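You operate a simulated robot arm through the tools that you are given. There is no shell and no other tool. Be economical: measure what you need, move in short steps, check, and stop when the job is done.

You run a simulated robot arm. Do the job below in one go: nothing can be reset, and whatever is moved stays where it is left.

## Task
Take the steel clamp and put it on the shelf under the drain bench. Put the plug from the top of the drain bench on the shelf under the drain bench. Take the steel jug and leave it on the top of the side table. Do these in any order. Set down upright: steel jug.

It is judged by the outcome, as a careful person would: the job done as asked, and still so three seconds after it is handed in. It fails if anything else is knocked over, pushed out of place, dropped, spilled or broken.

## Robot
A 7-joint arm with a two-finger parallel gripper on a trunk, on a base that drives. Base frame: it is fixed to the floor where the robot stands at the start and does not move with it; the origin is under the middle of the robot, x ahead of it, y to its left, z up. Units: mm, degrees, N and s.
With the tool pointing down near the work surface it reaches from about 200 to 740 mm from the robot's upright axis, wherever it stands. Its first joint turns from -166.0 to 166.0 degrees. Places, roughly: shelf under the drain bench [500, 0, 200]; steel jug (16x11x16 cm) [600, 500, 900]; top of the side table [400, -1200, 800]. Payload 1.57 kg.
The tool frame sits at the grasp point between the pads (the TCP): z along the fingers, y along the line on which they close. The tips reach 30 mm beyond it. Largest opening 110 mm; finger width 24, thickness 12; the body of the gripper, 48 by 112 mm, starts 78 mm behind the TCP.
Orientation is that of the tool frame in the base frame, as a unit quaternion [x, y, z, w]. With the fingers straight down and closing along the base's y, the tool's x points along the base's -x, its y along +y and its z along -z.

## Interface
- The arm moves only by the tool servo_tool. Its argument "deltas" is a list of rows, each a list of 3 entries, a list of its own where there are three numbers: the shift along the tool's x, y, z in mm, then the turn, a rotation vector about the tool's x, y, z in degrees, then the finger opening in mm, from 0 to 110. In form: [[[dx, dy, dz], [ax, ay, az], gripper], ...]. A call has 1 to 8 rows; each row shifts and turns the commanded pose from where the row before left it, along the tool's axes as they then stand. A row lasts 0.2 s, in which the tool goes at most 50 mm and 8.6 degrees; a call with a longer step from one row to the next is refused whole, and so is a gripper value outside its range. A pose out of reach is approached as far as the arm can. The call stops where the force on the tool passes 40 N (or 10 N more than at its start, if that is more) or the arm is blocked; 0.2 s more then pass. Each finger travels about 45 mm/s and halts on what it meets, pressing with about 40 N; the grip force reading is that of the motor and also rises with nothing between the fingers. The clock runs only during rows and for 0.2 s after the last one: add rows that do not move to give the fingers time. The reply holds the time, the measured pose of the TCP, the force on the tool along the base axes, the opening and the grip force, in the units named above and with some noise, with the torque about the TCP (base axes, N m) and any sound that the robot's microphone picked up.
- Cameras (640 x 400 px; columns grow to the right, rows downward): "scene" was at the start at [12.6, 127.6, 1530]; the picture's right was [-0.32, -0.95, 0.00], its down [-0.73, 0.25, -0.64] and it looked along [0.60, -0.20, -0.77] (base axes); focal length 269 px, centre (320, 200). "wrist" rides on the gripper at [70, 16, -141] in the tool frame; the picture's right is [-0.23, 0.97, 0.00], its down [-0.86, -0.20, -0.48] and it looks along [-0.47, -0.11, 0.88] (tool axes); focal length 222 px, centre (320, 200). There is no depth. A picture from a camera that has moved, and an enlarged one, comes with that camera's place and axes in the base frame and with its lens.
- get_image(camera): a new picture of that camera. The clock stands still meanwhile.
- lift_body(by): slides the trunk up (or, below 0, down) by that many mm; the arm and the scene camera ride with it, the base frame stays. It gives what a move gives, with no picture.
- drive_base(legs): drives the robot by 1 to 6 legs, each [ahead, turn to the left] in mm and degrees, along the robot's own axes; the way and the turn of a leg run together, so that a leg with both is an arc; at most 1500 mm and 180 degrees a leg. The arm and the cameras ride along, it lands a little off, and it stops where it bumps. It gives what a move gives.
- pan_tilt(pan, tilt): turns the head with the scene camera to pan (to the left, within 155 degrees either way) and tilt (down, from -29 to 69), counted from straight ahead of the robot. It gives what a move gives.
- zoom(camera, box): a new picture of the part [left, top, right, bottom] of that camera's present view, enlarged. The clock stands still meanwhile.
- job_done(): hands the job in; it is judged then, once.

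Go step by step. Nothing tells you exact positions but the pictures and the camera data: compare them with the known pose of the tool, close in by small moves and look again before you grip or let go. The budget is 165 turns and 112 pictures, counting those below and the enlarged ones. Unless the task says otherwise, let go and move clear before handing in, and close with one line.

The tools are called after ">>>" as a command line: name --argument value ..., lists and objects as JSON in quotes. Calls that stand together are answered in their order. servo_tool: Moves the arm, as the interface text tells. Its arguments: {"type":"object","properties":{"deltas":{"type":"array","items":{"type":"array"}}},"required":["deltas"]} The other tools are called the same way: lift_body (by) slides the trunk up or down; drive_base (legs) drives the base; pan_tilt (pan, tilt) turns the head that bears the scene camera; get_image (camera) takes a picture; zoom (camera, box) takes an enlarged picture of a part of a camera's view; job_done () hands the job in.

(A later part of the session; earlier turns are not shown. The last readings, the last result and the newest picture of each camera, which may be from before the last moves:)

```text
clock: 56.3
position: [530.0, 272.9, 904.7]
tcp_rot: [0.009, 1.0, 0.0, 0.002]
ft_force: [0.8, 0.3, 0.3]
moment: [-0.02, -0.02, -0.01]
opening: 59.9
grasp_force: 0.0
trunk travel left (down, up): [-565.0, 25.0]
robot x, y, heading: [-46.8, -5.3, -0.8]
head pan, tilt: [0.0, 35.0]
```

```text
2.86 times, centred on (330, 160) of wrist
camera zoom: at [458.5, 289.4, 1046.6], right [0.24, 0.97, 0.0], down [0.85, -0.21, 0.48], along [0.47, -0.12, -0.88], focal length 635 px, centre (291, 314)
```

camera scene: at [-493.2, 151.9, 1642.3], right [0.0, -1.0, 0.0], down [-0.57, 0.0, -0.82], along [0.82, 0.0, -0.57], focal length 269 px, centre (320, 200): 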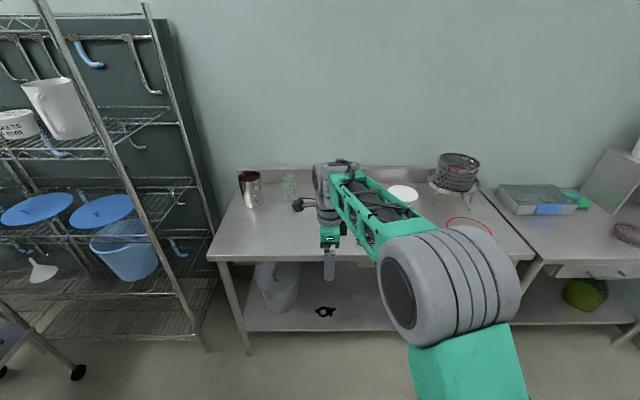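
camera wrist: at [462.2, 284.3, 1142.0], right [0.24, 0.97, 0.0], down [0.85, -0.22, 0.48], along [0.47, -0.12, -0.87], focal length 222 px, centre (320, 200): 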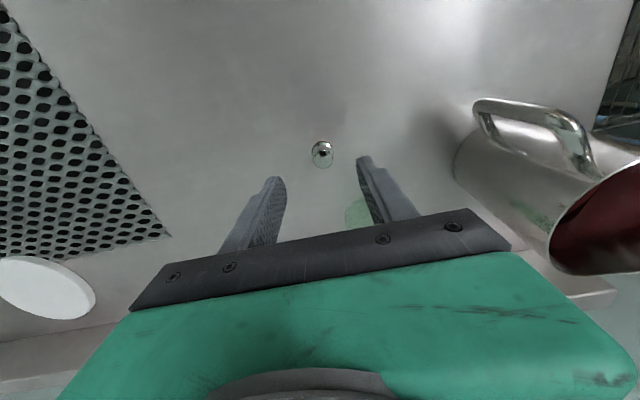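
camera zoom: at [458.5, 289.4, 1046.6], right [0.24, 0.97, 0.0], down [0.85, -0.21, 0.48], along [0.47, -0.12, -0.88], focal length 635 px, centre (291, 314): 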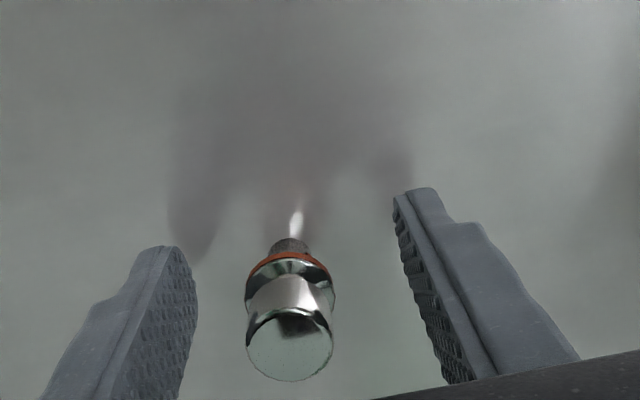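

Aligned on the plug. Closing.

>>> servo_tool --deltas '[[[0, 0, 2], [0, 0, 0], 50], [[0, 0, 0], [0, 0, 0], 30], [[0, 0, 0], [0, 0, 0], 8], [[0, 0, 0], [0, 0, 0], 8], [[0, 0, 0], [0, 0, 0], 8], [[0, 0, 0], [0, 0, 0], 8]]'

>>> servo_tool --deltas '[[[0, 0, -10], [0, 0, 0], 8], [[0, 0, -30], [0, 0, 0], 8], [[0, 0, -40], [0, 0, 0], 8], [[0, 0, -40], [0, 0, 0], 8], [[0, 0, -40], [0, 0, 0], 8]]'

>>> get_image --camera "wrist"

```text
clock: 57.7
position: [529.1, 270.8, 902.3]
tcp_rot: [0.008, 1.0, 0.001, 0.003]
ft_force: [0.1, -0.8, 0.3]
moment: [-0.01, 0.02, -0.02]
opening: 23.0
grasp_force: 35.6
trunk travel left (down, up): [-565.0, 25.0]
robot x, y, heading: [-46.7, -4.5, -0.3]
head pan, tilt: [0.0, 35.0]
```

```text
clock: 58.9
position: [530.2, 267.5, 1060.9]
tcp_rot: [0.008, 1.0, 0.001, 0.004]
ft_force: [-0.1, 0.6, -0.8]
moment: [0.04, -0.03, 0.0]
opening: 23.2
grasp_force: 35.2
trunk travel left (down, up): [-565.0, 25.0]
robot x, y, heading: [-51.4, -5.2, -0.9]
head pan, tilt: [0.0, 35.0]
```

```text
75 pictures are left
camera wrist: at [458.3, 284.8, 1202.9], right [0.24, 0.97, 0.0], down [0.85, -0.21, 0.48], along [0.47, -0.12, -0.88], focal length 222 px, centre (320, 200)
```

wrist: 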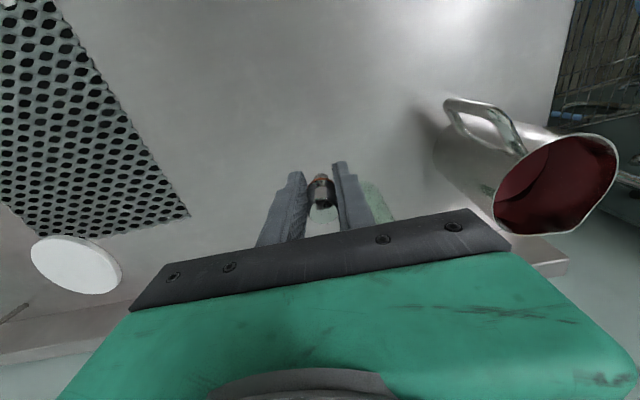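

Plug is held (about 42 mm protrudes below the TCP). Retract, drive back, lower trunk.

>>> servo_tool --deltas '[[[20, -35, 0], [0, 0, 0], 8], [[20, -35, 0], [0, 0, 0], 8], [[20, -35, 0], [0, 0, 0], 8], [[20, -35, 0], [0, 0, 0], 8], [[20, -35, 0], [0, 0, 0], 8], [[20, -35, 0], [0, 0, 0], 8], [[20, -35, 0], [0, 0, 0], 8]]'

>>> drive_base --legs '[[-450, 0]]'

>>> lift_body --by -400

>>> lift_body --by -160

```text
clock: 60.5
position: [384.2, 26.3, 1058.4]
tcp_rot: [0.009, 1.0, 0.001, 0.004]
ft_force: [0.1, -0.4, -0.6]
moment: [-0.03, 0.01, -0.02]
opening: 23.0
grasp_force: 35.1
trunk travel left (down, up): [-565.0, 25.0]
robot x, y, heading: [-51.0, -4.7, -0.7]
head pan, tilt: [0.0, 35.0]
```

```text
clock: 63.2
position: [-69.5, 27.6, 1059.5]
tcp_rot: [0.018, 1.0, 0.0, 0.004]
ft_force: [-1.5, -0.3, -0.1]
moment: [-0.03, 0.01, -0.02]
opening: 22.9
grasp_force: 35.1
trunk travel left (down, up): [-565.0, 25.0]
robot x, y, heading: [-495.0, 8.5, -1.4]
head pan, tilt: [0.0, 35.0]
```

```text
clock: 67.0
position: [-68.2, 28.1, 660.0]
tcp_rot: [0.017, 1.0, 0.001, 0.004]
ft_force: [0.2, -0.8, -0.7]
moment: [-0.01, 0.02, 0.0]
opening: 22.9
grasp_force: 35.2
trunk travel left (down, up): [-165.0, 425.0]
robot x, y, heading: [-497.8, 6.0, -1.8]
head pan, tilt: [0.0, 35.0]
```

```text
clock: 68.9
position: [-68.0, 29.4, 499.0]
tcp_rot: [0.017, 1.0, 0.001, 0.003]
ft_force: [0.5, -0.8, -0.4]
moment: [-0.03, 0.01, -0.03]
opening: 22.6
grasp_force: 35.7
trunk travel left (down, up): [-5.0, 585.0]
robot x, y, heading: [-500.8, 4.0, -1.7]
head pan, tilt: [0.0, 35.0]
```

Now extend forward and lower in front of the shelf.

>>> servo_tool --deltas '[[[-40, 0, 0], [0, 0, 0], 8], [[-40, 0, 0], [0, 0, 0], 8], [[-40, 0, 0], [0, 0, 0], 8], [[-40, 0, 20], [0, 0, 0], 8], [[-40, 0, 30], [0, 0, 0], 8], [[-40, 0, 30], [0, 0, 0], 8], [[0, 0, 40], [0, 0, 0], 8], [[0, 0, 40], [0, 0, 0], 8]]'

>>> drive_base --legs '[[230, 1.5]]'

>>> get_image --camera "scene"

>>> get_image --camera "wrist"

```text
clock: 70.7
position: [175.9, 21.9, 340.1]
tcp_rot: [0.017, 1.0, 0.001, 0.005]
ft_force: [-0.4, 0.5, 0.1]
moment: [0.0, 0.01, 0.04]
opening: 22.6
grasp_force: 34.8
trunk travel left (down, up): [-5.0, 585.0]
robot x, y, heading: [-499.9, 5.4, -1.6]
head pan, tilt: [0.0, 35.0]
```

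```text
clock: 72.4
position: [407.1, 32.8, 339.4]
tcp_rot: [0.005, 1.0, 0.001, 0.004]
ft_force: [0.1, 0.3, -0.4]
moment: [0.0, 0.01, 0.03]
opening: 22.5
grasp_force: 34.7
trunk travel left (down, up): [-5.0, 585.0]
robot x, y, heading: [-270.0, 4.7, -0.5]
head pan, tilt: [0.0, 35.0]
```

```text
74 pictures are left
camera scene: at [-240.6, 153.3, 1082.3], right [-0.01, -1.0, 0.0], down [-0.57, 0.0, -0.82], along [0.82, 0.0, -0.57], focal length 269 px, centre (320, 200)
```

scene: 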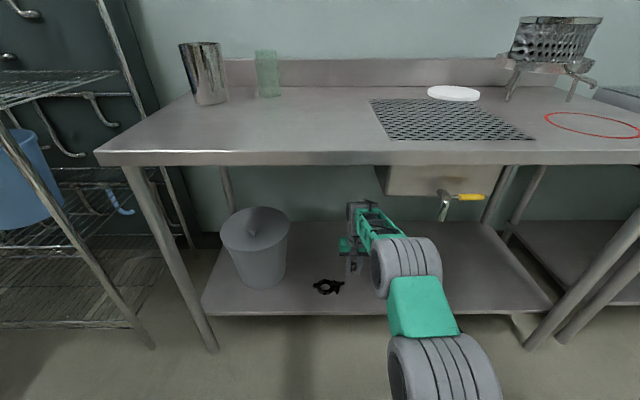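

```text
73 pictures are left
camera wrist: at [335.1, 49.3, 480.6], right [0.24, 0.97, 0.0], down [0.85, -0.21, 0.48], along [0.47, -0.11, -0.88], focal length 222 px, centre (320, 200)
```

wrist: 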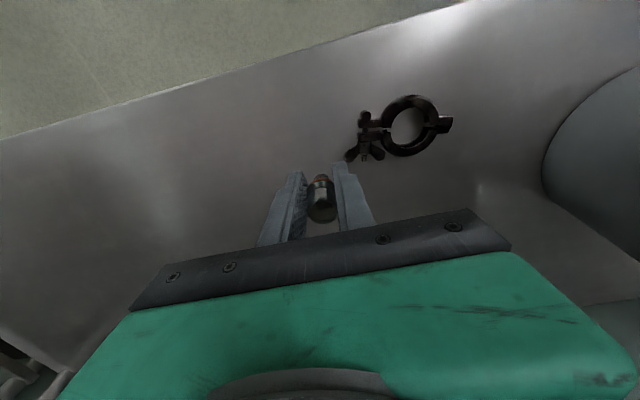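

Clamp's wings reach y≈75; I'll shift to y≈5 and lower the plug onto the shelf.

>>> servo_tool --deltas '[[[0, -27, 10], [0, 0, 0], 8], [[0, 0, 30], [0, 0, 0], 8], [[0, 0, 22], [0, 0, 0], 8], [[0, 0, 4], [0, 0, 0], 8], [[0, 0, 3], [0, 0, 0], 8], [[0, 0, 3], [0, 0, 0], 8]]'

>>> get_image --camera "wrist"

```text
clock: 73.8
position: [407.0, 4.6, 266.4]
tcp_rot: [0.005, 1.0, 0.001, 0.002]
ft_force: [0.1, 0.8, -0.5]
moment: [0.03, 0.03, 0.01]
opening: 22.4
grasp_force: 35.1
trunk travel left (down, up): [-5.0, 585.0]
robot x, y, heading: [-269.5, 4.0, -0.6]
head pan, tilt: [0.0, 35.0]
```

```text
72 pictures are left
camera wrist: at [335.2, 21.3, 408.3], right [0.24, 0.97, 0.0], down [0.85, -0.21, 0.48], along [0.47, -0.11, -0.88], focal length 222 px, centre (320, 200)
```

wrist: 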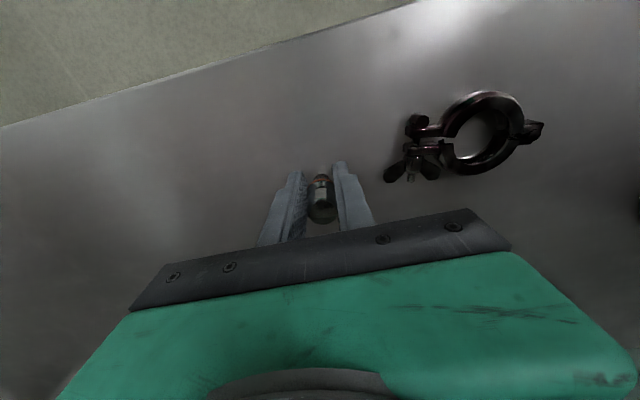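

Continue down in 2 mm steps watching force.

>>> servo_tool --deltas '[[[0, 0, 2], [0, 0, 0], 8], [[0, 0, 2], [0, 0, 0], 8]]'

```text
clock: 74.4
position: [406.4, 6.4, 262.1]
tcp_rot: [0.005, 1.0, 0.001, 0.003]
ft_force: [0.2, -0.3, -0.6]
moment: [0.01, -0.02, 0.03]
opening: 22.3
grasp_force: 35.3
trunk travel left (down, up): [-5.0, 585.0]
robot x, y, heading: [-269.2, -2.7, -0.1]
head pan, tilt: [0.0, 35.0]
```

>>> servo_tool --deltas '[[[0, 0, 2], [0, 0, 0], 8], [[0, 0, 2], [0, 0, 0], 8]]'

>>> zoom --camera "scene" --box '[300, 190, 440, 320]'

```text
clock: 75.0
position: [407.1, 5.6, 261.3]
tcp_rot: [0.005, 1.0, 0.001, 0.005]
ft_force: [-6.2, -0.3, 17.9]
moment: [0.01, 0.11, -0.01]
opening: 22.6
grasp_force: 35.0
trunk travel left (down, up): [-5.0, 585.0]
robot x, y, heading: [-271.2, 1.8, -0.2]
head pan, tilt: [0.0, 35.0]
```

```text
3.08 times, centred on (370, 255) of scene
camera zoom: at [-241.9, 153.3, 1082.7], right [-0.01, -1.0, 0.0], down [-0.57, 0.0, -0.82], along [0.82, 0.0, -0.57], focal length 829 px, centre (166, 31)
```

zoom: 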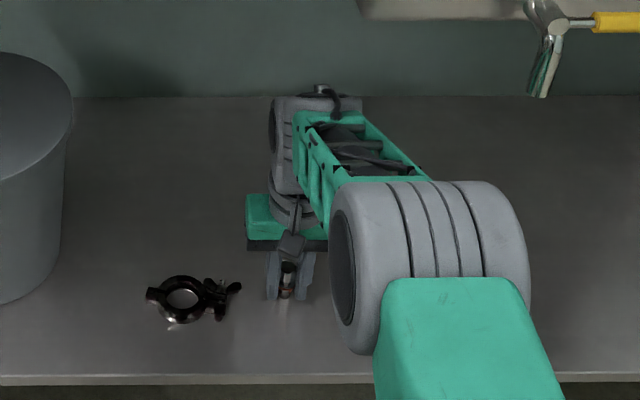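

Contact made (18 N). Ease 2 mm up to relax, then open gently.

>>> servo_tool --deltas '[[[0, 0, -2.5], [0, 0, 0], 8], [[0, 0, 0], [0, 0, 0], 8]]'

>>> servo_tool --deltas '[[[0, 0, 0], [0, 0, 0], 26], [[0, 0, 0], [0, 0, 0], 32], [[0, 0, 0], [0, 0, 0], 40], [[0, 0, 0], [0, 0, 0], 50], [[0, 0, 0], [0, 0, 0], 50]]'

>>> get_image --camera "wrist"

```text
clock: 75.6
position: [407.7, 5.8, 263.8]
tcp_rot: [0.005, 1.0, 0.001, 0.005]
ft_force: [2.9, 0.6, 6.6]
moment: [0.02, -0.16, -0.03]
opening: 22.5
grasp_force: 34.9
trunk travel left (down, up): [-5.0, 585.0]
robot x, y, heading: [-270.4, 1.1, -0.3]
head pan, tilt: [0.0, 35.0]
```

```text
clock: 76.8
position: [408.3, 5.3, 261.8]
tcp_rot: [0.005, 1.0, 0.001, 0.003]
ft_force: [-0.3, -0.9, 0.5]
moment: [-0.03, -0.01, -0.01]
opening: 50.3
grasp_force: 0.0
trunk travel left (down, up): [-5.0, 585.0]
robot x, y, heading: [-269.7, 3.3, -0.1]
head pan, tilt: [0.0, 35.0]
```

```text
70 pictures are left
camera wrist: at [335.8, 21.6, 403.5], right [0.24, 0.97, 0.0], down [0.85, -0.21, 0.48], along [0.47, -0.11, -0.88], focal length 222 px, centre (320, 200)
```

wrist: 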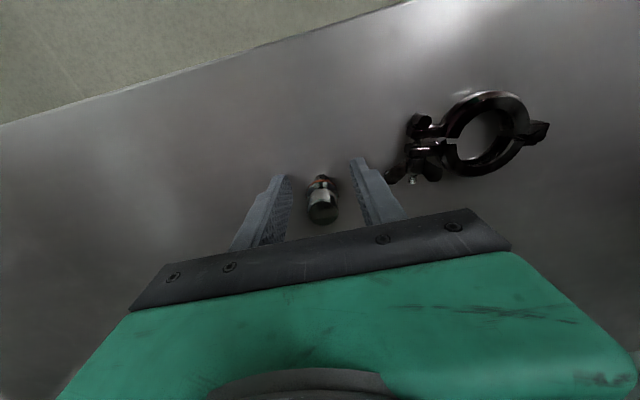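

Plug stands free. Lift straight up and check.

>>> servo_tool --deltas '[[[0, 0, -20], [0, 0, 0], 50], [[0, 0, -35], [0, 0, 0], 50], [[0, 0, -30], [0, 0, 0], 50]]'

>>> get_image --camera "wrist"

```text
clock: 77.6
position: [404.6, 7.0, 348.4]
tcp_rot: [0.005, 1.0, 0.001, 0.003]
ft_force: [-0.5, 0.3, -0.7]
moment: [0.03, 0.0, -0.01]
opening: 50.1
grasp_force: 0.0
trunk travel left (down, up): [-5.0, 585.0]
robot x, y, heading: [-269.3, 0.1, -0.2]
head pan, tilt: [0.0, 35.0]
```

```text
69 pictures are left
camera wrist: at [333.8, 23.7, 489.5], right [0.24, 0.97, 0.0], down [0.85, -0.21, 0.48], along [0.47, -0.11, -0.88], focal length 222 px, centre (320, 200)
```

wrist: 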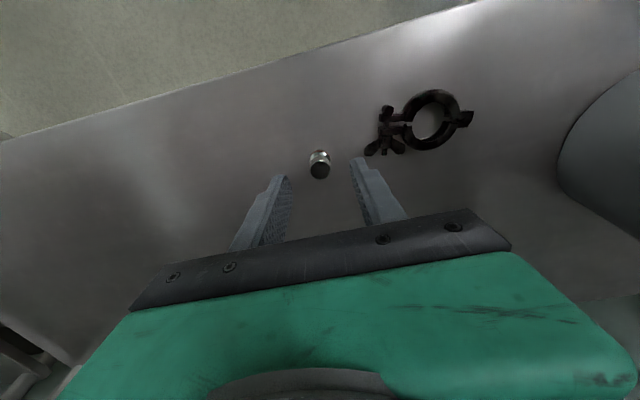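

Both items are on the shelf. Back out, raise up, and retract the arm.

>>> drive_base --legs '[[-260, 0]]'

>>> lift_body --by 400

>>> lift_body --by 160

>>> servo_tool --deltas '[[[25, 0, -40], [0, 0, 0], 70], [[25, 0, -40], [0, 0, 0], 70], [[25, 0, -40], [0, 0, 0], 70], [[25, 0, -40], [0, 0, 0], 70], [[25, 0, -40], [0, 0, 0], 70], [[25, 0, -30], [0, 0, 0], 70], [[25, 0, -30], [0, 0, 0], 70], [[25, 0, 0], [0, 0, 0], 70]]'

>>> pan_tilt --pan -45 --tilt 30

>>> get_image --camera "scene"

```text
clock: 79.5
position: [140.5, 6.4, 347.4]
tcp_rot: [0.008, 1.0, 0.001, 0.004]
ft_force: [0.8, 0.2, 0.2]
moment: [0.01, 0.0, -0.01]
opening: 49.9
grasp_force: 0.1
trunk travel left (down, up): [-5.0, 585.0]
robot x, y, heading: [-530.1, 1.8, -0.9]
head pan, tilt: [0.0, 35.0]
```

```text
clock: 83.3
position: [141.9, 6.3, 748.3]
tcp_rot: [0.009, 1.0, 0.001, 0.003]
ft_force: [-0.3, -0.3, -0.3]
moment: [0.01, 0.02, -0.01]
opening: 50.3
grasp_force: 0.1
trunk travel left (down, up): [-405.0, 185.0]
robot x, y, heading: [-533.4, 0.9, -0.6]
head pan, tilt: [0.0, 35.0]
```

```text
clock: 85.1
position: [142.1, 7.4, 907.1]
tcp_rot: [0.007, 1.0, 0.001, 0.004]
ft_force: [0.4, -0.4, 0.7]
moment: [0.01, 0.04, 0.01]
opening: 50.2
grasp_force: 0.1
trunk travel left (down, up): [-565.0, 25.0]
robot x, y, heading: [-531.7, 2.5, -0.8]
head pan, tilt: [0.0, 35.0]
```

```text
clock: 86.9
position: [-64.2, 7.3, 1167.0]
tcp_rot: [0.008, 1.0, 0.0, 0.003]
ft_force: [-0.1, 0.3, 0.2]
moment: [-0.01, -0.02, 0.01]
opening: 70.1
grasp_force: 0.0
trunk travel left (down, up): [-565.0, 25.0]
robot x, y, heading: [-535.1, 3.9, -0.6]
head pan, tilt: [0.0, 35.0]
```

```text
clock: 88.1
position: [-61.9, 6.8, 1167.8]
tcp_rot: [0.008, 1.0, 0.0, 0.003]
ft_force: [-0.4, -0.7, -0.2]
moment: [0.0, 0.0, 0.01]
opening: 70.1
grasp_force: 0.0
trunk travel left (down, up): [-565.0, 25.0]
robot x, y, heading: [-534.8, 6.0, -0.6]
head pan, tilt: [-45.0, 30.0]
```

```text
68 pictures are left
camera scene: at [-528.2, 91.7, 1650.1], right [-0.71, -0.7, 0.0], down [-0.35, 0.36, -0.87], along [0.61, -0.62, -0.5], focal length 269 px, centre (320, 200)
```

scene: 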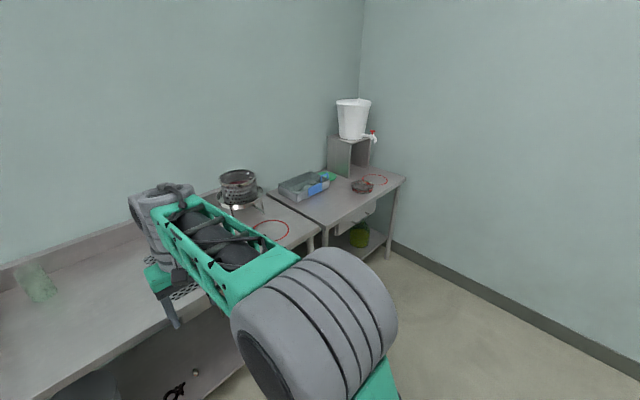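

>>> zoom --camera "scene" --box '[220, 80, 430, 260]'

```text
2.22 times, centred on (325, 170) of scene
camera zoom: at [-528.2, 91.7, 1650.1], right [-0.71, -0.7, 0.0], down [-0.35, 0.36, -0.87], along [0.61, -0.62, -0.5], focal length 599 px, centre (309, 267)
```

zoom: 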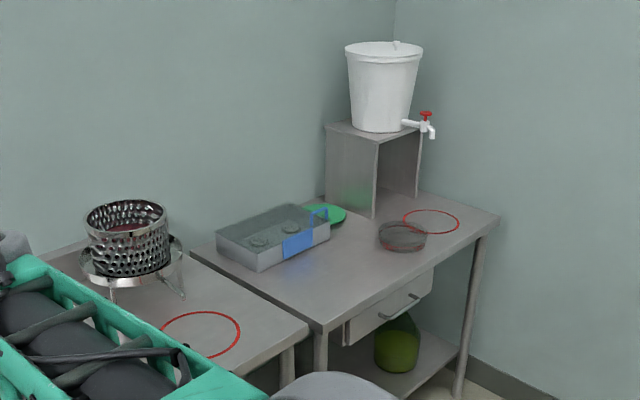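

The side table's free strip is around (430,-960). Now reposition the base to the left to reach the jug.

>>> drive_base --legs '[[0, 45], [370, 0], [0, -44.5], [240, 0]]'

>>> pan_tilt --pan 10 --tilt 50

>>> get_image --camera "scene"

>>> get_image --camera "wrist"

```text
clock: 95.9
position: [442.1, 272.6, 1167.4]
tcp_rot: [0.003, 1.0, 0.001, 0.003]
ft_force: [0.6, -0.1, 0.1]
moment: [0.0, 0.02, 0.04]
opening: 70.2
grasp_force: 0.1
trunk travel left (down, up): [-565.0, 25.0]
robot x, y, heading: [-34.0, 268.9, -0.1]
head pan, tilt: [-45.0, 30.0]
```

```text
clock: 97.2
position: [440.7, 272.8, 1167.8]
tcp_rot: [0.004, 1.0, 0.002, 0.003]
ft_force: [0.1, -0.7, -0.3]
moment: [0.01, 0.01, 0.02]
opening: 70.0
grasp_force: 0.0
trunk travel left (down, up): [-565.0, 25.0]
robot x, y, heading: [-29.9, 264.6, 0.1]
head pan, tilt: [10.0, 50.0]
```

```text
66 pictures are left
camera scene: at [-13.5, 430.7, 1620.6], right [0.17, -0.99, 0.0], down [-0.75, -0.13, -0.64], along [0.63, 0.11, -0.77], focal length 269 px, centre (320, 200)
```

scene: 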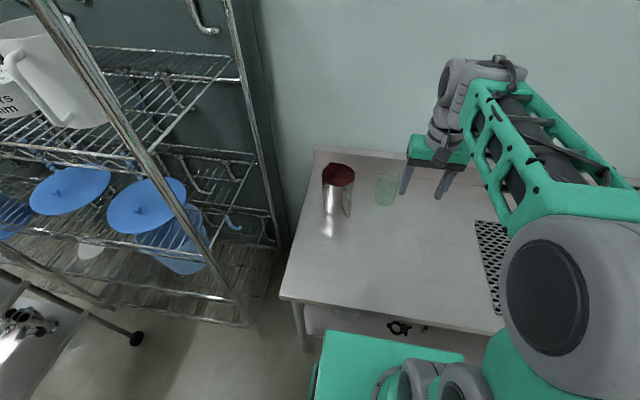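

```text
65 pictures are left
camera wrist: at [369.4, 289.0, 1309.2], right [0.23, 0.97, 0.0], down [0.85, -0.21, 0.48], along [0.47, -0.11, -0.88], focal length 222 px, centre (320, 200)
```

wrist: 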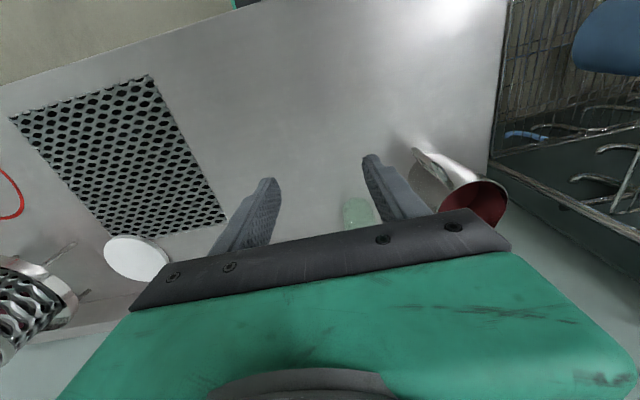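

>>> zoom --camera "scene" --box '[290, 140, 420, 240]'

>>> zoom --camera "wrist" --box '[330, 110, 530, 240]'

```text
4.00 times, centred on (355, 190) of scene
camera zoom: at [-13.5, 430.7, 1620.6], right [0.17, -0.99, 0.0], down [-0.75, -0.13, -0.64], along [0.63, 0.11, -0.77], focal length 1078 px, centre (180, 240)
```

zoom: 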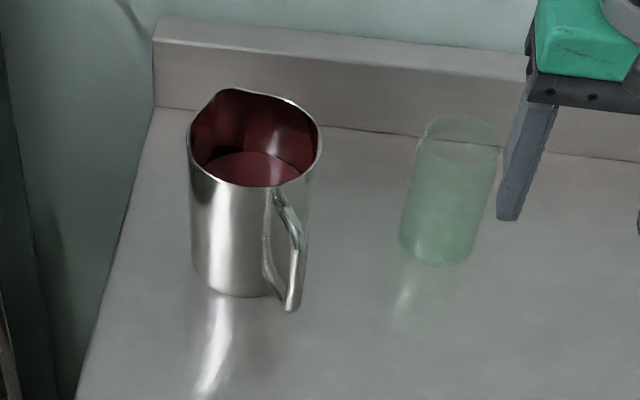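

```text
3.08 times, centred on (430, 175) of wrist
camera zoom: at [369.4, 289.0, 1309.2], right [0.23, 0.97, 0.0], down [0.85, -0.21, 0.48], along [0.47, -0.11, -0.88], focal length 684 px, centre (-18, 277)
```

zoom: 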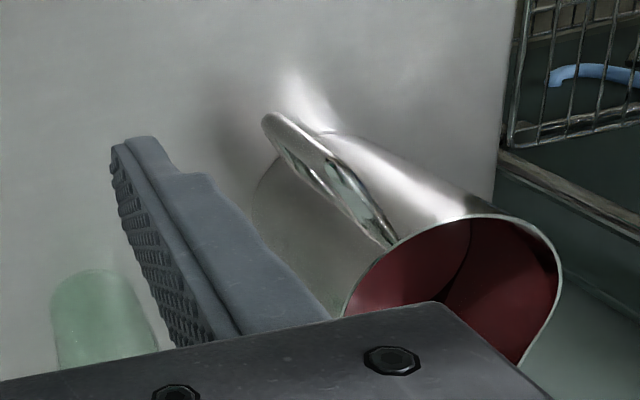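

The jug appears half-full of red liquid, so it must stay level. I plan a side grip: fingers horizontal, straddling the body (handle in the throat). First turn the gripper 180° about its axis so the camera ends on top.

>>> servo_tool --deltas '[[[0, 0, 0], [0, 0, -8.5], 70], [[0, 0, 0], [0, 0, -8.5], 70], [[0, 0, 0], [0, 0, -8.5], 70], [[0, 0, 0], [0, 0, -8.5], 90], [[0, 0, 0], [0, 0, -8.5], 110], [[0, 0, 0], [0, 0, -8.5], 110], [[0, 0, 0], [0, 0, -8.5], 110], [[0, 0, 0], [0, 0, -8.5], 110]]'

>>> servo_tool --deltas '[[[0, 0, 0], [0, 0, -8.5], 110], [[0, 0, 0], [0, 0, -8.5], 110], [[0, 0, 0], [0, 0, -8.5], 110], [[0, 0, 0], [0, 0, -8.5], 110], [[0, 0, 0], [0, 0, -8.5], 110], [[0, 0, 0], [0, 0, -8.5], 110], [[0, 0, 0], [0, 0, -8.5], 110], [[0, 0, 0], [0, 0, -8.5], 110]]'

>>> servo_tool --deltas '[[[0, 0, 0], [0, 0, -8.5], 110], [[0, 0, 0], [0, 0, -8.5], 110], [[0, 0, 0], [0, 0, -8.5], 110], [[0, 0, 0], [0, 0, -8.5], 110], [[0, 0, 0], [0, 0, -8.5], 110], [[0, 0, 0], [0, 0, -8.5], 110], [[0, 0, 0], [0, 0, -8.5], 110], [[0, 0, 0], [0, 0, -8.5], 110]]'

```text
clock: 99.0
position: [440.9, 273.8, 1167.8]
tcp_rot: [-0.558, 0.83, -0.001, 0.003]
ft_force: [0.2, 0.2, 0.2]
moment: [-0.02, -0.01, 0.03]
opening: 110.0
grasp_force: 0.0
trunk travel left (down, up): [-565.0, 25.0]
robot x, y, heading: [-29.1, 265.5, -0.1]
head pan, tilt: [10.0, 50.0]
```

```text
clock: 100.8
position: [440.8, 272.9, 1166.2]
tcp_rot: [0.926, -0.377, 0.003, -0.002]
ft_force: [0.4, -0.5, -0.6]
moment: [-0.03, 0.0, -0.01]
opening: 109.8
grasp_force: 0.1
trunk travel left (down, up): [-565.0, 25.0]
robot x, y, heading: [-29.4, 261.4, -0.1]
head pan, tilt: [10.0, 50.0]
```

```text
clock: 102.5
position: [445.3, 274.3, 1175.5]
tcp_rot: [0.984, 0.178, 0.003, -0.002]
ft_force: [-0.2, -0.9, -0.5]
moment: [-0.02, 0.0, 0.0]
opening: 109.8
grasp_force: 0.1
out of reach, approached as far as the arm can: row 5
trunk travel left (down, up): [-565.0, 25.0]
robot x, y, heading: [-29.3, 264.9, -0.3]
head pan, tilt: [10.0, 50.0]
```

Rotation limit reached at about 20° past; I'll back off 10° and move toward the staging spot before pitching forward.

>>> servo_tool --deltas '[[[0, 0, 0], [0, 0, 8], 110], [[0, -25, 20], [0, 0, 3], 110], [[0, -25, 20], [0, 0, 0], 110], [[-8, -20, 20], [0, 0, 0], 110]]'

>>> servo_tool --deltas '[[[0, 0, 0], [0, 8, 0], 110], [[0, 0, 0], [0, 8, 0], 110], [[0, 0, 0], [0, 8, 0], 110], [[0, 0, 0], [0, 8, 0], 110]]'

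```text
clock: 103.5
position: [426.9, 340.9, 1113.5]
tcp_rot: [0.997, 0.081, 0.004, -0.004]
ft_force: [-0.1, 0.1, -0.7]
moment: [0.01, -0.01, -0.01]
opening: 109.9
grasp_force: 0.1
trunk travel left (down, up): [-565.0, 25.0]
robot x, y, heading: [-28.8, 263.5, 0.0]
head pan, tilt: [10.0, 50.0]
```

```text
clock: 104.5
position: [484.6, 338.0, 1274.0]
tcp_rot: [0.969, 0.079, 0.232, -0.027]
ft_force: [0.7, 0.1, 0.3]
moment: [0.03, 0.04, 0.01]
opening: 110.2
grasp_force: 0.0
out of reach, approached as far as the arm can: row 1, 2, 3, 4
trunk travel left (down, up): [-565.0, 25.0]
robot x, y, heading: [-33.5, 265.7, -0.2]
head pan, tilt: [10.0, 50.0]
```

The arm is folded too tightly for that pitch. I'll undo the tilt a bit by backing the base 200 mm to get room, then extend forward.

>>> drive_base --legs '[[-220, 0]]'

>>> servo_tool --deltas '[[[20, 0, 15], [0, 0, 0], 110], [[25, 0, 15], [0, 0, 0], 110], [[25, 0, 15], [0, 0, 0], 110], [[25, 0, 15], [0, 0, 0], 110], [[25, 0, 15], [0, 0, 0], 110]]'

>>> get_image --camera "scene"

```text
clock: 106.2
position: [264.8, 336.9, 1275.3]
tcp_rot: [0.969, 0.08, 0.232, -0.027]
ft_force: [0.2, 0.0, -0.5]
moment: [-0.01, -0.03, -0.02]
opening: 109.9
grasp_force: 0.0
trunk travel left (down, up): [-565.0, 25.0]
robot x, y, heading: [-246.9, 267.2, 0.2]
head pan, tilt: [10.0, 50.0]
```

```text
clock: 107.4
position: [404.9, 362.2, 1259.9]
tcp_rot: [0.97, 0.08, 0.23, -0.026]
ft_force: [-0.3, 0.0, 0.7]
moment: [0.01, 0.01, -0.04]
opening: 109.9
grasp_force: 0.1
trunk travel left (down, up): [-565.0, 25.0]
robot x, y, heading: [-249.4, 269.6, 0.0]
head pan, tilt: [10.0, 50.0]
```

```text
62 pictures are left
camera scene: at [-232.4, 431.4, 1620.5], right [0.17, -0.99, 0.0], down [-0.75, -0.13, -0.64], along [0.63, 0.11, -0.77], focal length 269 px, centre (320, 200)
```

scene: 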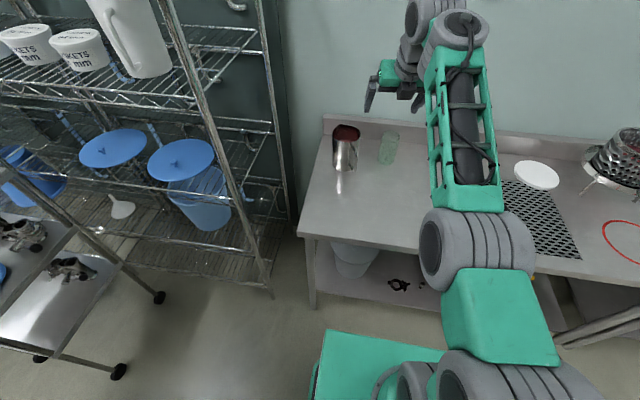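

Now continue pitching forward at this longer reach.

>>> servo_tool --deltas '[[[0, 0, 0], [0, 8, 0], 110], [[0, 0, 0], [0, 8, 0], 110], [[0, 0, 0], [0, 8, 0], 110], [[0, 0, 0], [0, 8, 0], 110], [[0, 0, 0], [0, 8, 0], 110], [[0, 0, 0], [0, 8, 0], 110], [[0, 0, 0], [0, 8, 0], 110], [[0, 0, 0], [0, 7, 0], 110]]'

>>> get_image --camera "scene"

>>> get_image --camera "wrist"

```text
clock: 109.2
position: [428.9, 326.4, 1350.8]
tcp_rot: [0.716, 0.015, 0.689, -0.114]
ft_force: [0.3, -0.7, -0.1]
moment: [0.0, -0.01, -0.05]
opening: 110.2
grasp_force: 0.0
out of reach, approached as far as the arm can: row 1, 2, 3, 4, 5, 6, 7, 8
trunk travel left (down, up): [-565.0, 25.0]
robot x, y, heading: [-251.7, 266.3, -0.2]
head pan, tilt: [10.0, 50.0]
```

```text
61 pictures are left
camera scene: at [-233.2, 431.3, 1620.6], right [0.17, -0.99, 0.0], down [-0.75, -0.13, -0.64], along [0.63, 0.11, -0.77], focal length 269 px, centre (320, 200)
```

scene: 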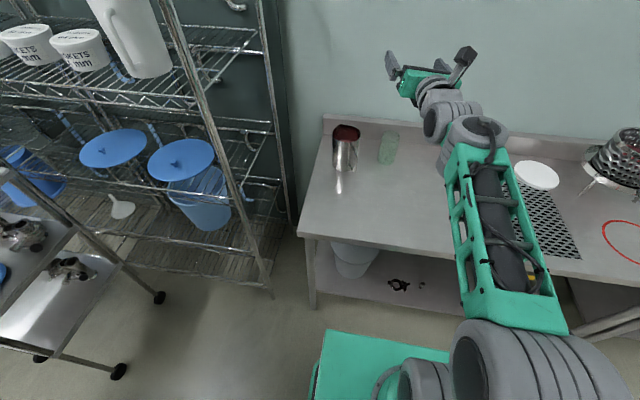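

```text
60 pictures are left
camera wrist: at [296.6, 275.6, 1420.6], right [0.16, -0.92, -0.36], down [-0.55, 0.22, -0.81], along [0.82, 0.33, -0.47], focal length 222 px, centre (320, 200)
```

wrist: 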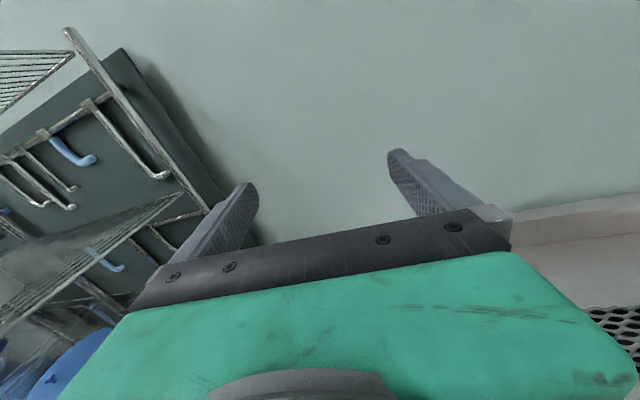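

Horizontal straddling won't clear the handle anyway. Better plan: vertical tool, gripping the jug's rim wall (one finger inside, above the liquid, one outside) on its -y side. Returning the tool to vertical.

>>> servo_tool --deltas '[[[-25, 0, 0], [0, -8.2, 0], 110], [[-24.7, 0, 3.6], [0, -8.2, 0], 110], [[-24, 0, 7], [0, -8.2, 0], 110], [[-22.7, 0, 10.5], [0, -8.2, 0], 110], [[-21, 0, 13.6], [0, -8.2, 0], 110], [[-18.9, 0, 16.4], [0, -8.2, 0], 110], [[-16.4, 0, 18.9], [0, -8.2, 0], 110], [[-13.6, 0, 21], [0, -8.2, 0], 110]]'

>>> servo_tool --deltas '[[[-10, 0, 22], [0, -8.2, 0], 110], [[-7, 0, 24], [0, -8.2, 0], 110], [[0, 0, 0], [0, -8, 0], 110], [[0, 0, 0], [-8.2, 1.4, 0], 110]]'

```text
clock: 109.8
position: [405.7, 339.4, 1212.8]
tcp_rot: [0.83, 0.028, 0.544, -0.118]
ft_force: [-0.2, -0.9, 0.5]
moment: [-0.01, 0.05, 0.01]
opening: 109.7
grasp_force: 0.0
out of reach, approached as far as the arm can: row 1
trunk travel left (down, up): [-565.0, 25.0]
robot x, y, heading: [-249.3, 267.4, 0.1]
head pan, tilt: [10.0, 50.0]
stopped in row 2: the arm was blocked; the commanded pose is now the measured one
```

```text
clock: 110.8
position: [438.7, 350.6, 1183.7]
tcp_rot: [0.926, 0.034, 0.369, -0.065]
ft_force: [0.6, -0.4, 0.5]
moment: [0.04, 0.02, 0.02]
opening: 109.9
grasp_force: 0.1
trunk travel left (down, up): [-565.0, 25.0]
robot x, y, heading: [-248.8, 267.9, -0.2]
head pan, tilt: [10.0, 50.0]
```

Continue to vertical, then unwind the wrist rotation.

>>> servo_tool --deltas '[[[0, 0, 0], [0, -8.6, 0], 110], [[0, 0, 0], [0, -8.6, 0], 110], [[0, 0, 0], [0, -8.6, 0], 110], [[0, 0, 0], [0, -8.6, 0], 110], [[0, 0, 0], [0, -8.6, 0], 110], [[0, 0, 0], [-5.5, 0, 0], 110]]'

>>> servo_tool --deltas '[[[0, 0, 0], [0, 0, 8.5], 110], [[0, 0, 0], [0, 0, 8.5], 110], [[0, 0, 0], [0, 0, 8.5], 110], [[0, 0, 0], [0, 0, 8.5], 110], [[0, 0, 0], [0, 0, 8.5], 110], [[0, 0, 0], [0, 0, 8.5], 110], [[0, 0, 0], [0, 0, 8.5], 110], [[0, 0, 0], [0, 0, 8.5], 110]]'

>>> servo_tool --deltas '[[[0, 0, 0], [0, 0, 8.5], 110], [[0, 0, 0], [0, 0, 8.5], 110], [[0, 0, 0], [0, 0, 8.5], 110], [[0, 0, 0], [0, 0, 8.5], 110], [[0, 0, 0], [0, 0, 8.5], 110], [[0, 0, 0], [0, 0, 8.5], 110], [[0, 0, 0], [0, 0, 8.5], 110], [[0, 0, 0], [0, 0, 8.5], 110]]'

>>> servo_tool --deltas '[[[0, 0, 0], [0, 0, 8.5], 100], [[0, 0, 0], [0, 0, 8.5], 90], [[0, 0, 0], [0, 0, 8.5], 80], [[0, 0, 0], [0, 0, 8.5], 80], [[0, 0, 0], [0, 0, 8.5], 80]]'

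```text
clock: 112.2
position: [401.7, 332.0, 1148.9]
tcp_rot: [0.999, 0.039, 0.009, 0.002]
ft_force: [1.0, 0.1, -0.7]
moment: [0.02, 0.1, -0.03]
opening: 110.1
grasp_force: 0.1
out of reach, approached as far as the arm can: row 5, 6
trunk travel left (down, up): [-565.0, 25.0]
robot x, y, heading: [-247.1, 263.7, -0.3]
head pan, tilt: [10.0, 50.0]
```

```text
clock: 114.0
position: [400.3, 331.2, 1151.9]
tcp_rot: [0.849, -0.528, 0.018, 0.008]
ft_force: [-1.1, 0.8, -0.3]
moment: [0.01, 0.01, -0.02]
opening: 109.9
grasp_force: 0.1
trunk travel left (down, up): [-565.0, 25.0]
robot x, y, heading: [-248.2, 269.9, 0.0]
head pan, tilt: [10.0, 50.0]
```

```text
clock: 115.8
position: [399.7, 332.5, 1150.9]
tcp_rot: [-0.408, 0.913, -0.02, 0.005]
ft_force: [0.1, 0.0, 0.2]
moment: [0.02, -0.02, 0.0]
opening: 110.0
grasp_force: 0.0
trunk travel left (down, up): [-565.0, 25.0]
robot x, y, heading: [-247.8, 266.2, 0.0]
head pan, tilt: [10.0, 50.0]
```

```text
clock: 117.0
position: [399.2, 333.6, 1151.9]
tcp_rot: [-0.049, 0.999, -0.016, 0.011]
ft_force: [0.4, 0.2, 0.3]
moment: [0.01, 0.01, -0.01]
opening: 80.1
grasp_force: 0.1
trunk travel left (down, up): [-565.0, 25.0]
robot x, y, heading: [-252.6, 268.8, -0.1]
head pan, tilt: [10.0, 50.0]
```

Correct the small tilt and drive forward again.

>>> servo_tool --deltas '[[[0, 0, 0], [-1.8, 1.35, 5.6], 80], [[0, 0, 0], [0, 0, 0], 80]]'

>>> drive_base --legs '[[195, 0]]'

>>> get_image --camera "wrist"

>>> zoom --camera "scene" --box '[290, 130, 430, 240]'

```text
clock: 117.6
position: [401.0, 331.5, 1150.4]
tcp_rot: [-0.003, 1.0, -0.001, -0.001]
ft_force: [0.4, -0.1, 0.3]
moment: [0.0, 0.04, -0.01]
opening: 80.0
grasp_force: 0.1
trunk travel left (down, up): [-565.0, 25.0]
robot x, y, heading: [-248.1, 266.6, 0.0]
head pan, tilt: [10.0, 50.0]
```

```text
clock: 119.2
position: [600.5, 327.9, 1151.5]
tcp_rot: [0.0, 1.0, -0.001, -0.001]
ft_force: [0.2, -0.6, -0.4]
moment: [-0.02, 0.0, -0.02]
opening: 80.2
grasp_force: 0.0
trunk travel left (down, up): [-565.0, 25.0]
robot x, y, heading: [-47.4, 264.2, -0.3]
head pan, tilt: [10.0, 50.0]
```

```text
59 pictures are left
camera wrist: at [530.8, 344.3, 1292.7], right [0.23, 0.97, 0.0], down [0.86, -0.2, 0.48], along [0.46, -0.11, -0.88], focal length 222 px, centre (320, 200)
```

wrist: 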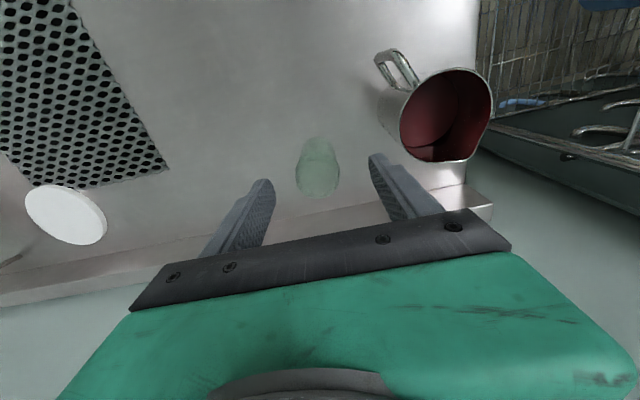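

```text
3.64 times, centred on (360, 185) of scene
camera zoom: at [-31.5, 430.5, 1620.5], right [0.17, -0.99, 0.0], down [-0.76, -0.13, -0.64], along [0.63, 0.11, -0.77], focal length 980 px, centre (174, 254)
```

zoom: 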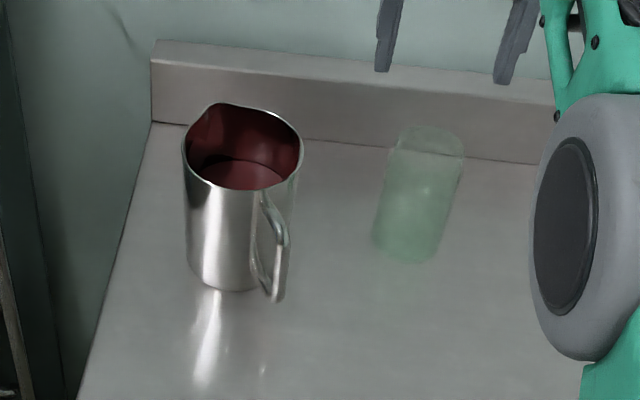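

Rim spans y 424–528, centre (600,476). Move above the -y rim wall at (600,424), stopping above rim height.

>>> servo_tool --deltas '[[[0, 32, 0], [0, 0, 0], 64], [[0, 32, 0], [0, 0, 0], 64], [[0, 31, 20], [0, 0, 0], 64], [[0, 0, 25], [0, 0, 0], 64], [[0, 0, 20], [0, 0, 0], 64]]'

>>> get_image --camera "wrist"

>>> zoom --camera "scene" --box '[290, 110, 430, 220]'

```text
clock: 120.4
position: [598.7, 424.4, 1085.4]
tcp_rot: [0.0, 1.0, -0.002, 0.0]
ft_force: [0.6, -0.7, 0.9]
moment: [0.0, -0.03, 0.0]
opening: 63.8
grasp_force: 0.0
trunk travel left (down, up): [-565.0, 25.0]
robot x, y, heading: [-51.9, 268.7, -0.4]
head pan, tilt: [10.0, 50.0]
```

```text
57 pictures are left
camera wrist: at [528.4, 440.9, 1226.7], right [0.23, 0.97, 0.0], down [0.86, -0.2, 0.48], along [0.46, -0.11, -0.88], focal length 222 px, centre (320, 200)
```

wrist: 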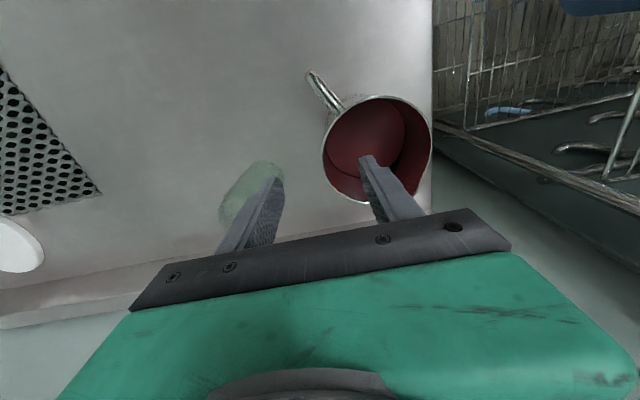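

```text
3.64 times, centred on (360, 165) of scene
camera zoom: at [-32.2, 430.4, 1620.6], right [0.17, -0.99, 0.0], down [-0.76, -0.13, -0.64], along [0.63, 0.11, -0.77], focal length 980 px, centre (174, 327)
```

zoom: 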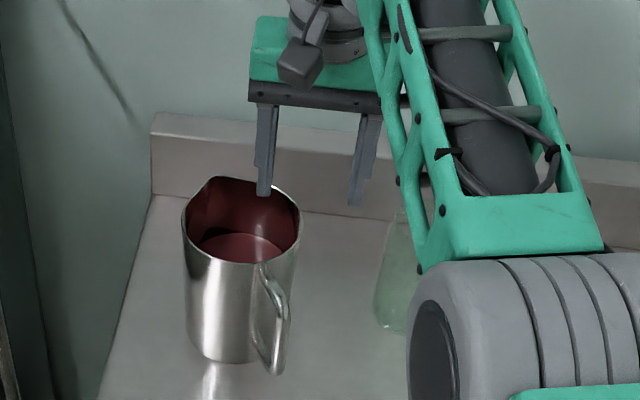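

Check inside the jug more closely to judge liquid level.

>>> zoom --camera "wrist" --box '[290, 60, 450, 220]'

```text
2.50 times, centred on (370, 140) of wrist
camera zoom: at [528.4, 440.9, 1226.7], right [0.23, 0.97, 0.0], down [0.86, -0.2, 0.48], along [0.46, -0.11, -0.88], focal length 555 px, centre (195, 350)
```

zoom: 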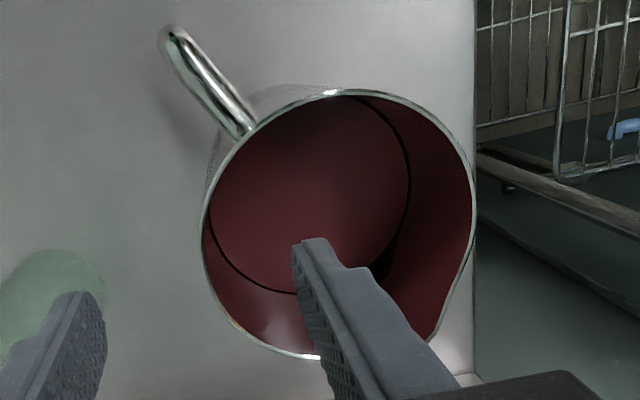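

Liquid surface is about 65 mm below the rim (z≈955). I'll keep the fingertips at z≥968. Descending slowly over the wall.

>>> servo_tool --deltas '[[[0, 2, 20], [0, 0, 0], 64], [[0, 0, 20], [0, 0, 0], 64], [[0, 0, 15], [0, 0, 0], 64]]'

>>> zoom --camera "wrist" --box '[220, 60, 460, 230]'

>>> zoom --camera "scene" --box '[300, 120, 400, 220]'

```text
clock: 121.2
position: [601.2, 425.0, 1029.0]
tcp_rot: [-0.001, 1.0, -0.002, -0.002]
ft_force: [-0.1, 0.0, 0.4]
moment: [0.0, 0.01, 0.0]
opening: 64.2
grasp_force: 0.1
trunk travel left (down, up): [-565.0, 25.0]
robot x, y, heading: [-51.3, 264.9, -0.3]
head pan, tilt: [10.0, 50.0]
```

```text
2.35 times, centred on (340, 145) of wrist
camera zoom: at [529.7, 441.7, 1171.4], right [0.23, 0.97, 0.0], down [0.86, -0.2, 0.48], along [0.46, -0.11, -0.88], focal length 523 px, centre (273, 329)
```

zoom: 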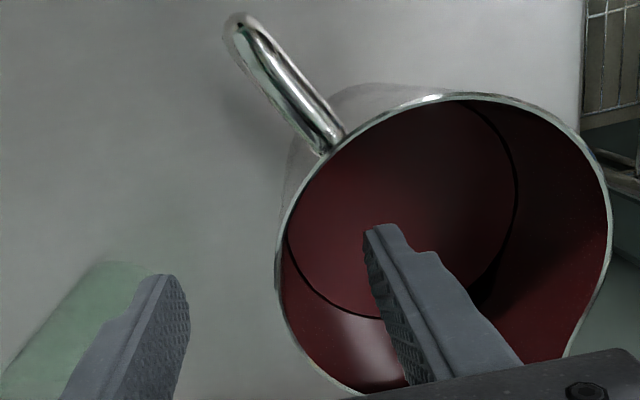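

```text
4.00 times, centred on (350, 170) of scene
camera zoom: at [-32.4, 430.7, 1620.6], right [0.17, -0.99, 0.0], down [-0.76, -0.13, -0.64], along [0.63, 0.11, -0.77], focal length 1078 px, centre (200, 320)
```

zoom: 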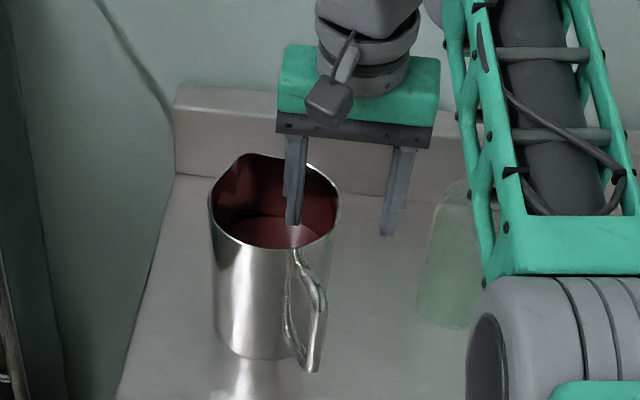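

The wall is between the fingers. Lower 27 mm and close.

>>> servo_tool --deltas '[[[0, 0, 15], [0, 0, 0], 64], [[0, 0, 12], [0, 0, 0], 64], [[0, 0, 0], [0, 0, 0], 64]]'

>>> zoom --camera "wrist" --box '[220, 60, 460, 230]'

```text
clock: 122.0
position: [599.1, 425.3, 1002.2]
tcp_rot: [0.0, 1.0, -0.002, -0.001]
ft_force: [0.5, 0.1, 0.1]
moment: [0.01, 0.01, 0.04]
opening: 63.8
grasp_force: 0.2
trunk travel left (down, up): [-565.0, 25.0]
robot x, y, heading: [-52.1, 266.5, -0.4]
head pan, tilt: [10.0, 50.0]
```

```text
2.35 times, centred on (340, 145) of wrist
camera zoom: at [529.1, 441.3, 1144.4], right [0.23, 0.97, 0.0], down [0.86, -0.2, 0.48], along [0.46, -0.11, -0.88], focal length 523 px, centre (273, 329)
```

zoom: 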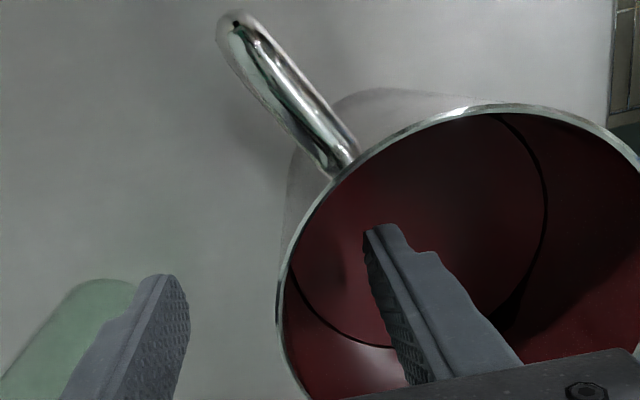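

Close on the rim wall.

>>> servo_tool --deltas '[[[0, 1, 0], [0, 0, 0], 50], [[0, 0, 0], [0, 0, 0], 30], [[0, 0, 0], [0, 0, 0], 15], [[0, 0, 0], [0, 0, 0], 0], [[0, 0, 0], [0, 0, 0], 0], [[0, 0, 0], [0, 0, 0], 0], [[0, 0, 0], [0, 0, 0], 0]]'

>>> zoom --camera "wrist" --box '[220, 60, 460, 230]'

```text
clock: 123.6
position: [598.9, 426.2, 1002.4]
tcp_rot: [0.001, 1.0, -0.002, 0.0]
ft_force: [1.2, 4.5, -0.2]
moment: [1.07, -0.28, -0.08]
opening: 4.5
grasp_force: 25.4
trunk travel left (down, up): [-565.0, 25.0]
robot x, y, heading: [-51.3, 265.2, -0.3]
head pan, tilt: [10.0, 50.0]
```

```text
2.35 times, centred on (340, 145) of wrist
camera zoom: at [529.4, 442.5, 1145.0], right [0.23, 0.97, 0.0], down [0.86, -0.2, 0.48], along [0.46, -0.11, -0.88], focal length 523 px, centre (273, 329)
```

zoom: 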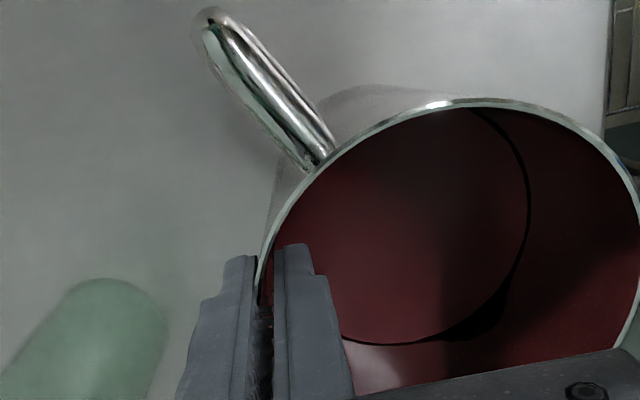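

Gripped (4.5 mm). Let it settle and lift a little, checking tilt.

>>> servo_tool --deltas '[[[0, 0, 0], [0, 0, 0], 0], [[0, 0, 0], [0, 0, 0], 0], [[0, 0, -3], [0, 0, 0], 0], [[0, 0, -4], [0, 0, 0], 0], [[0, 0, -5], [0, 0, 0], 0]]'

>>> zoom --camera "scene" --box '[300, 120, 400, 220]'

>>> zoom --camera "wrist" --box '[220, 60, 460, 230]'

```text
clock: 124.8
position: [599.9, 424.9, 1014.0]
tcp_rot: [0.0, 1.0, -0.003, -0.003]
ft_force: [0.1, 0.4, -9.1]
moment: [-0.33, -0.02, -0.01]
opening: 2.9
grasp_force: 24.3
trunk travel left (down, up): [-565.0, 25.0]
robot x, y, heading: [-49.4, 265.4, -0.6]
head pan, tilt: [10.0, 50.0]
```

```text
4.00 times, centred on (350, 170) of scene
camera zoom: at [-31.8, 430.7, 1620.4], right [0.17, -0.99, 0.0], down [-0.76, -0.13, -0.64], along [0.63, 0.11, -0.77], focal length 1078 px, centre (200, 320)
```

zoom: 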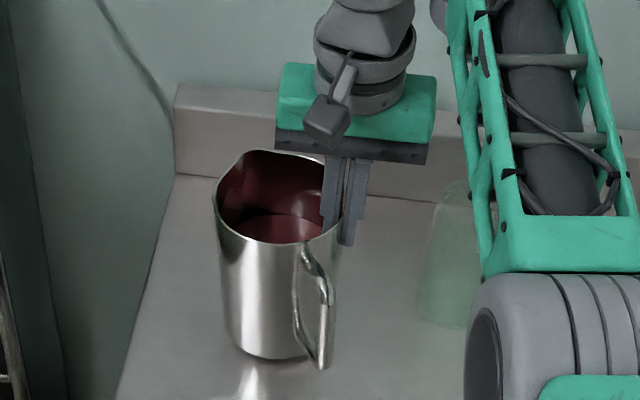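

```text
2.35 times, centred on (340, 145) of wrist
camera zoom: at [529.9, 441.7, 1155.7], right [0.23, 0.97, -0.01], down [0.86, -0.2, 0.48], along [0.46, -0.11, -0.88], focal length 523 px, centre (273, 329)
```

zoom: 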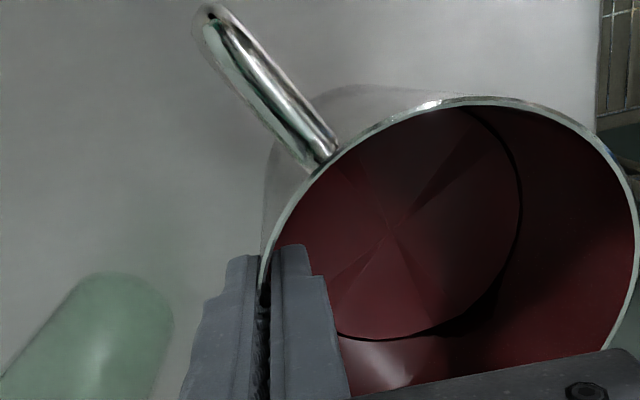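

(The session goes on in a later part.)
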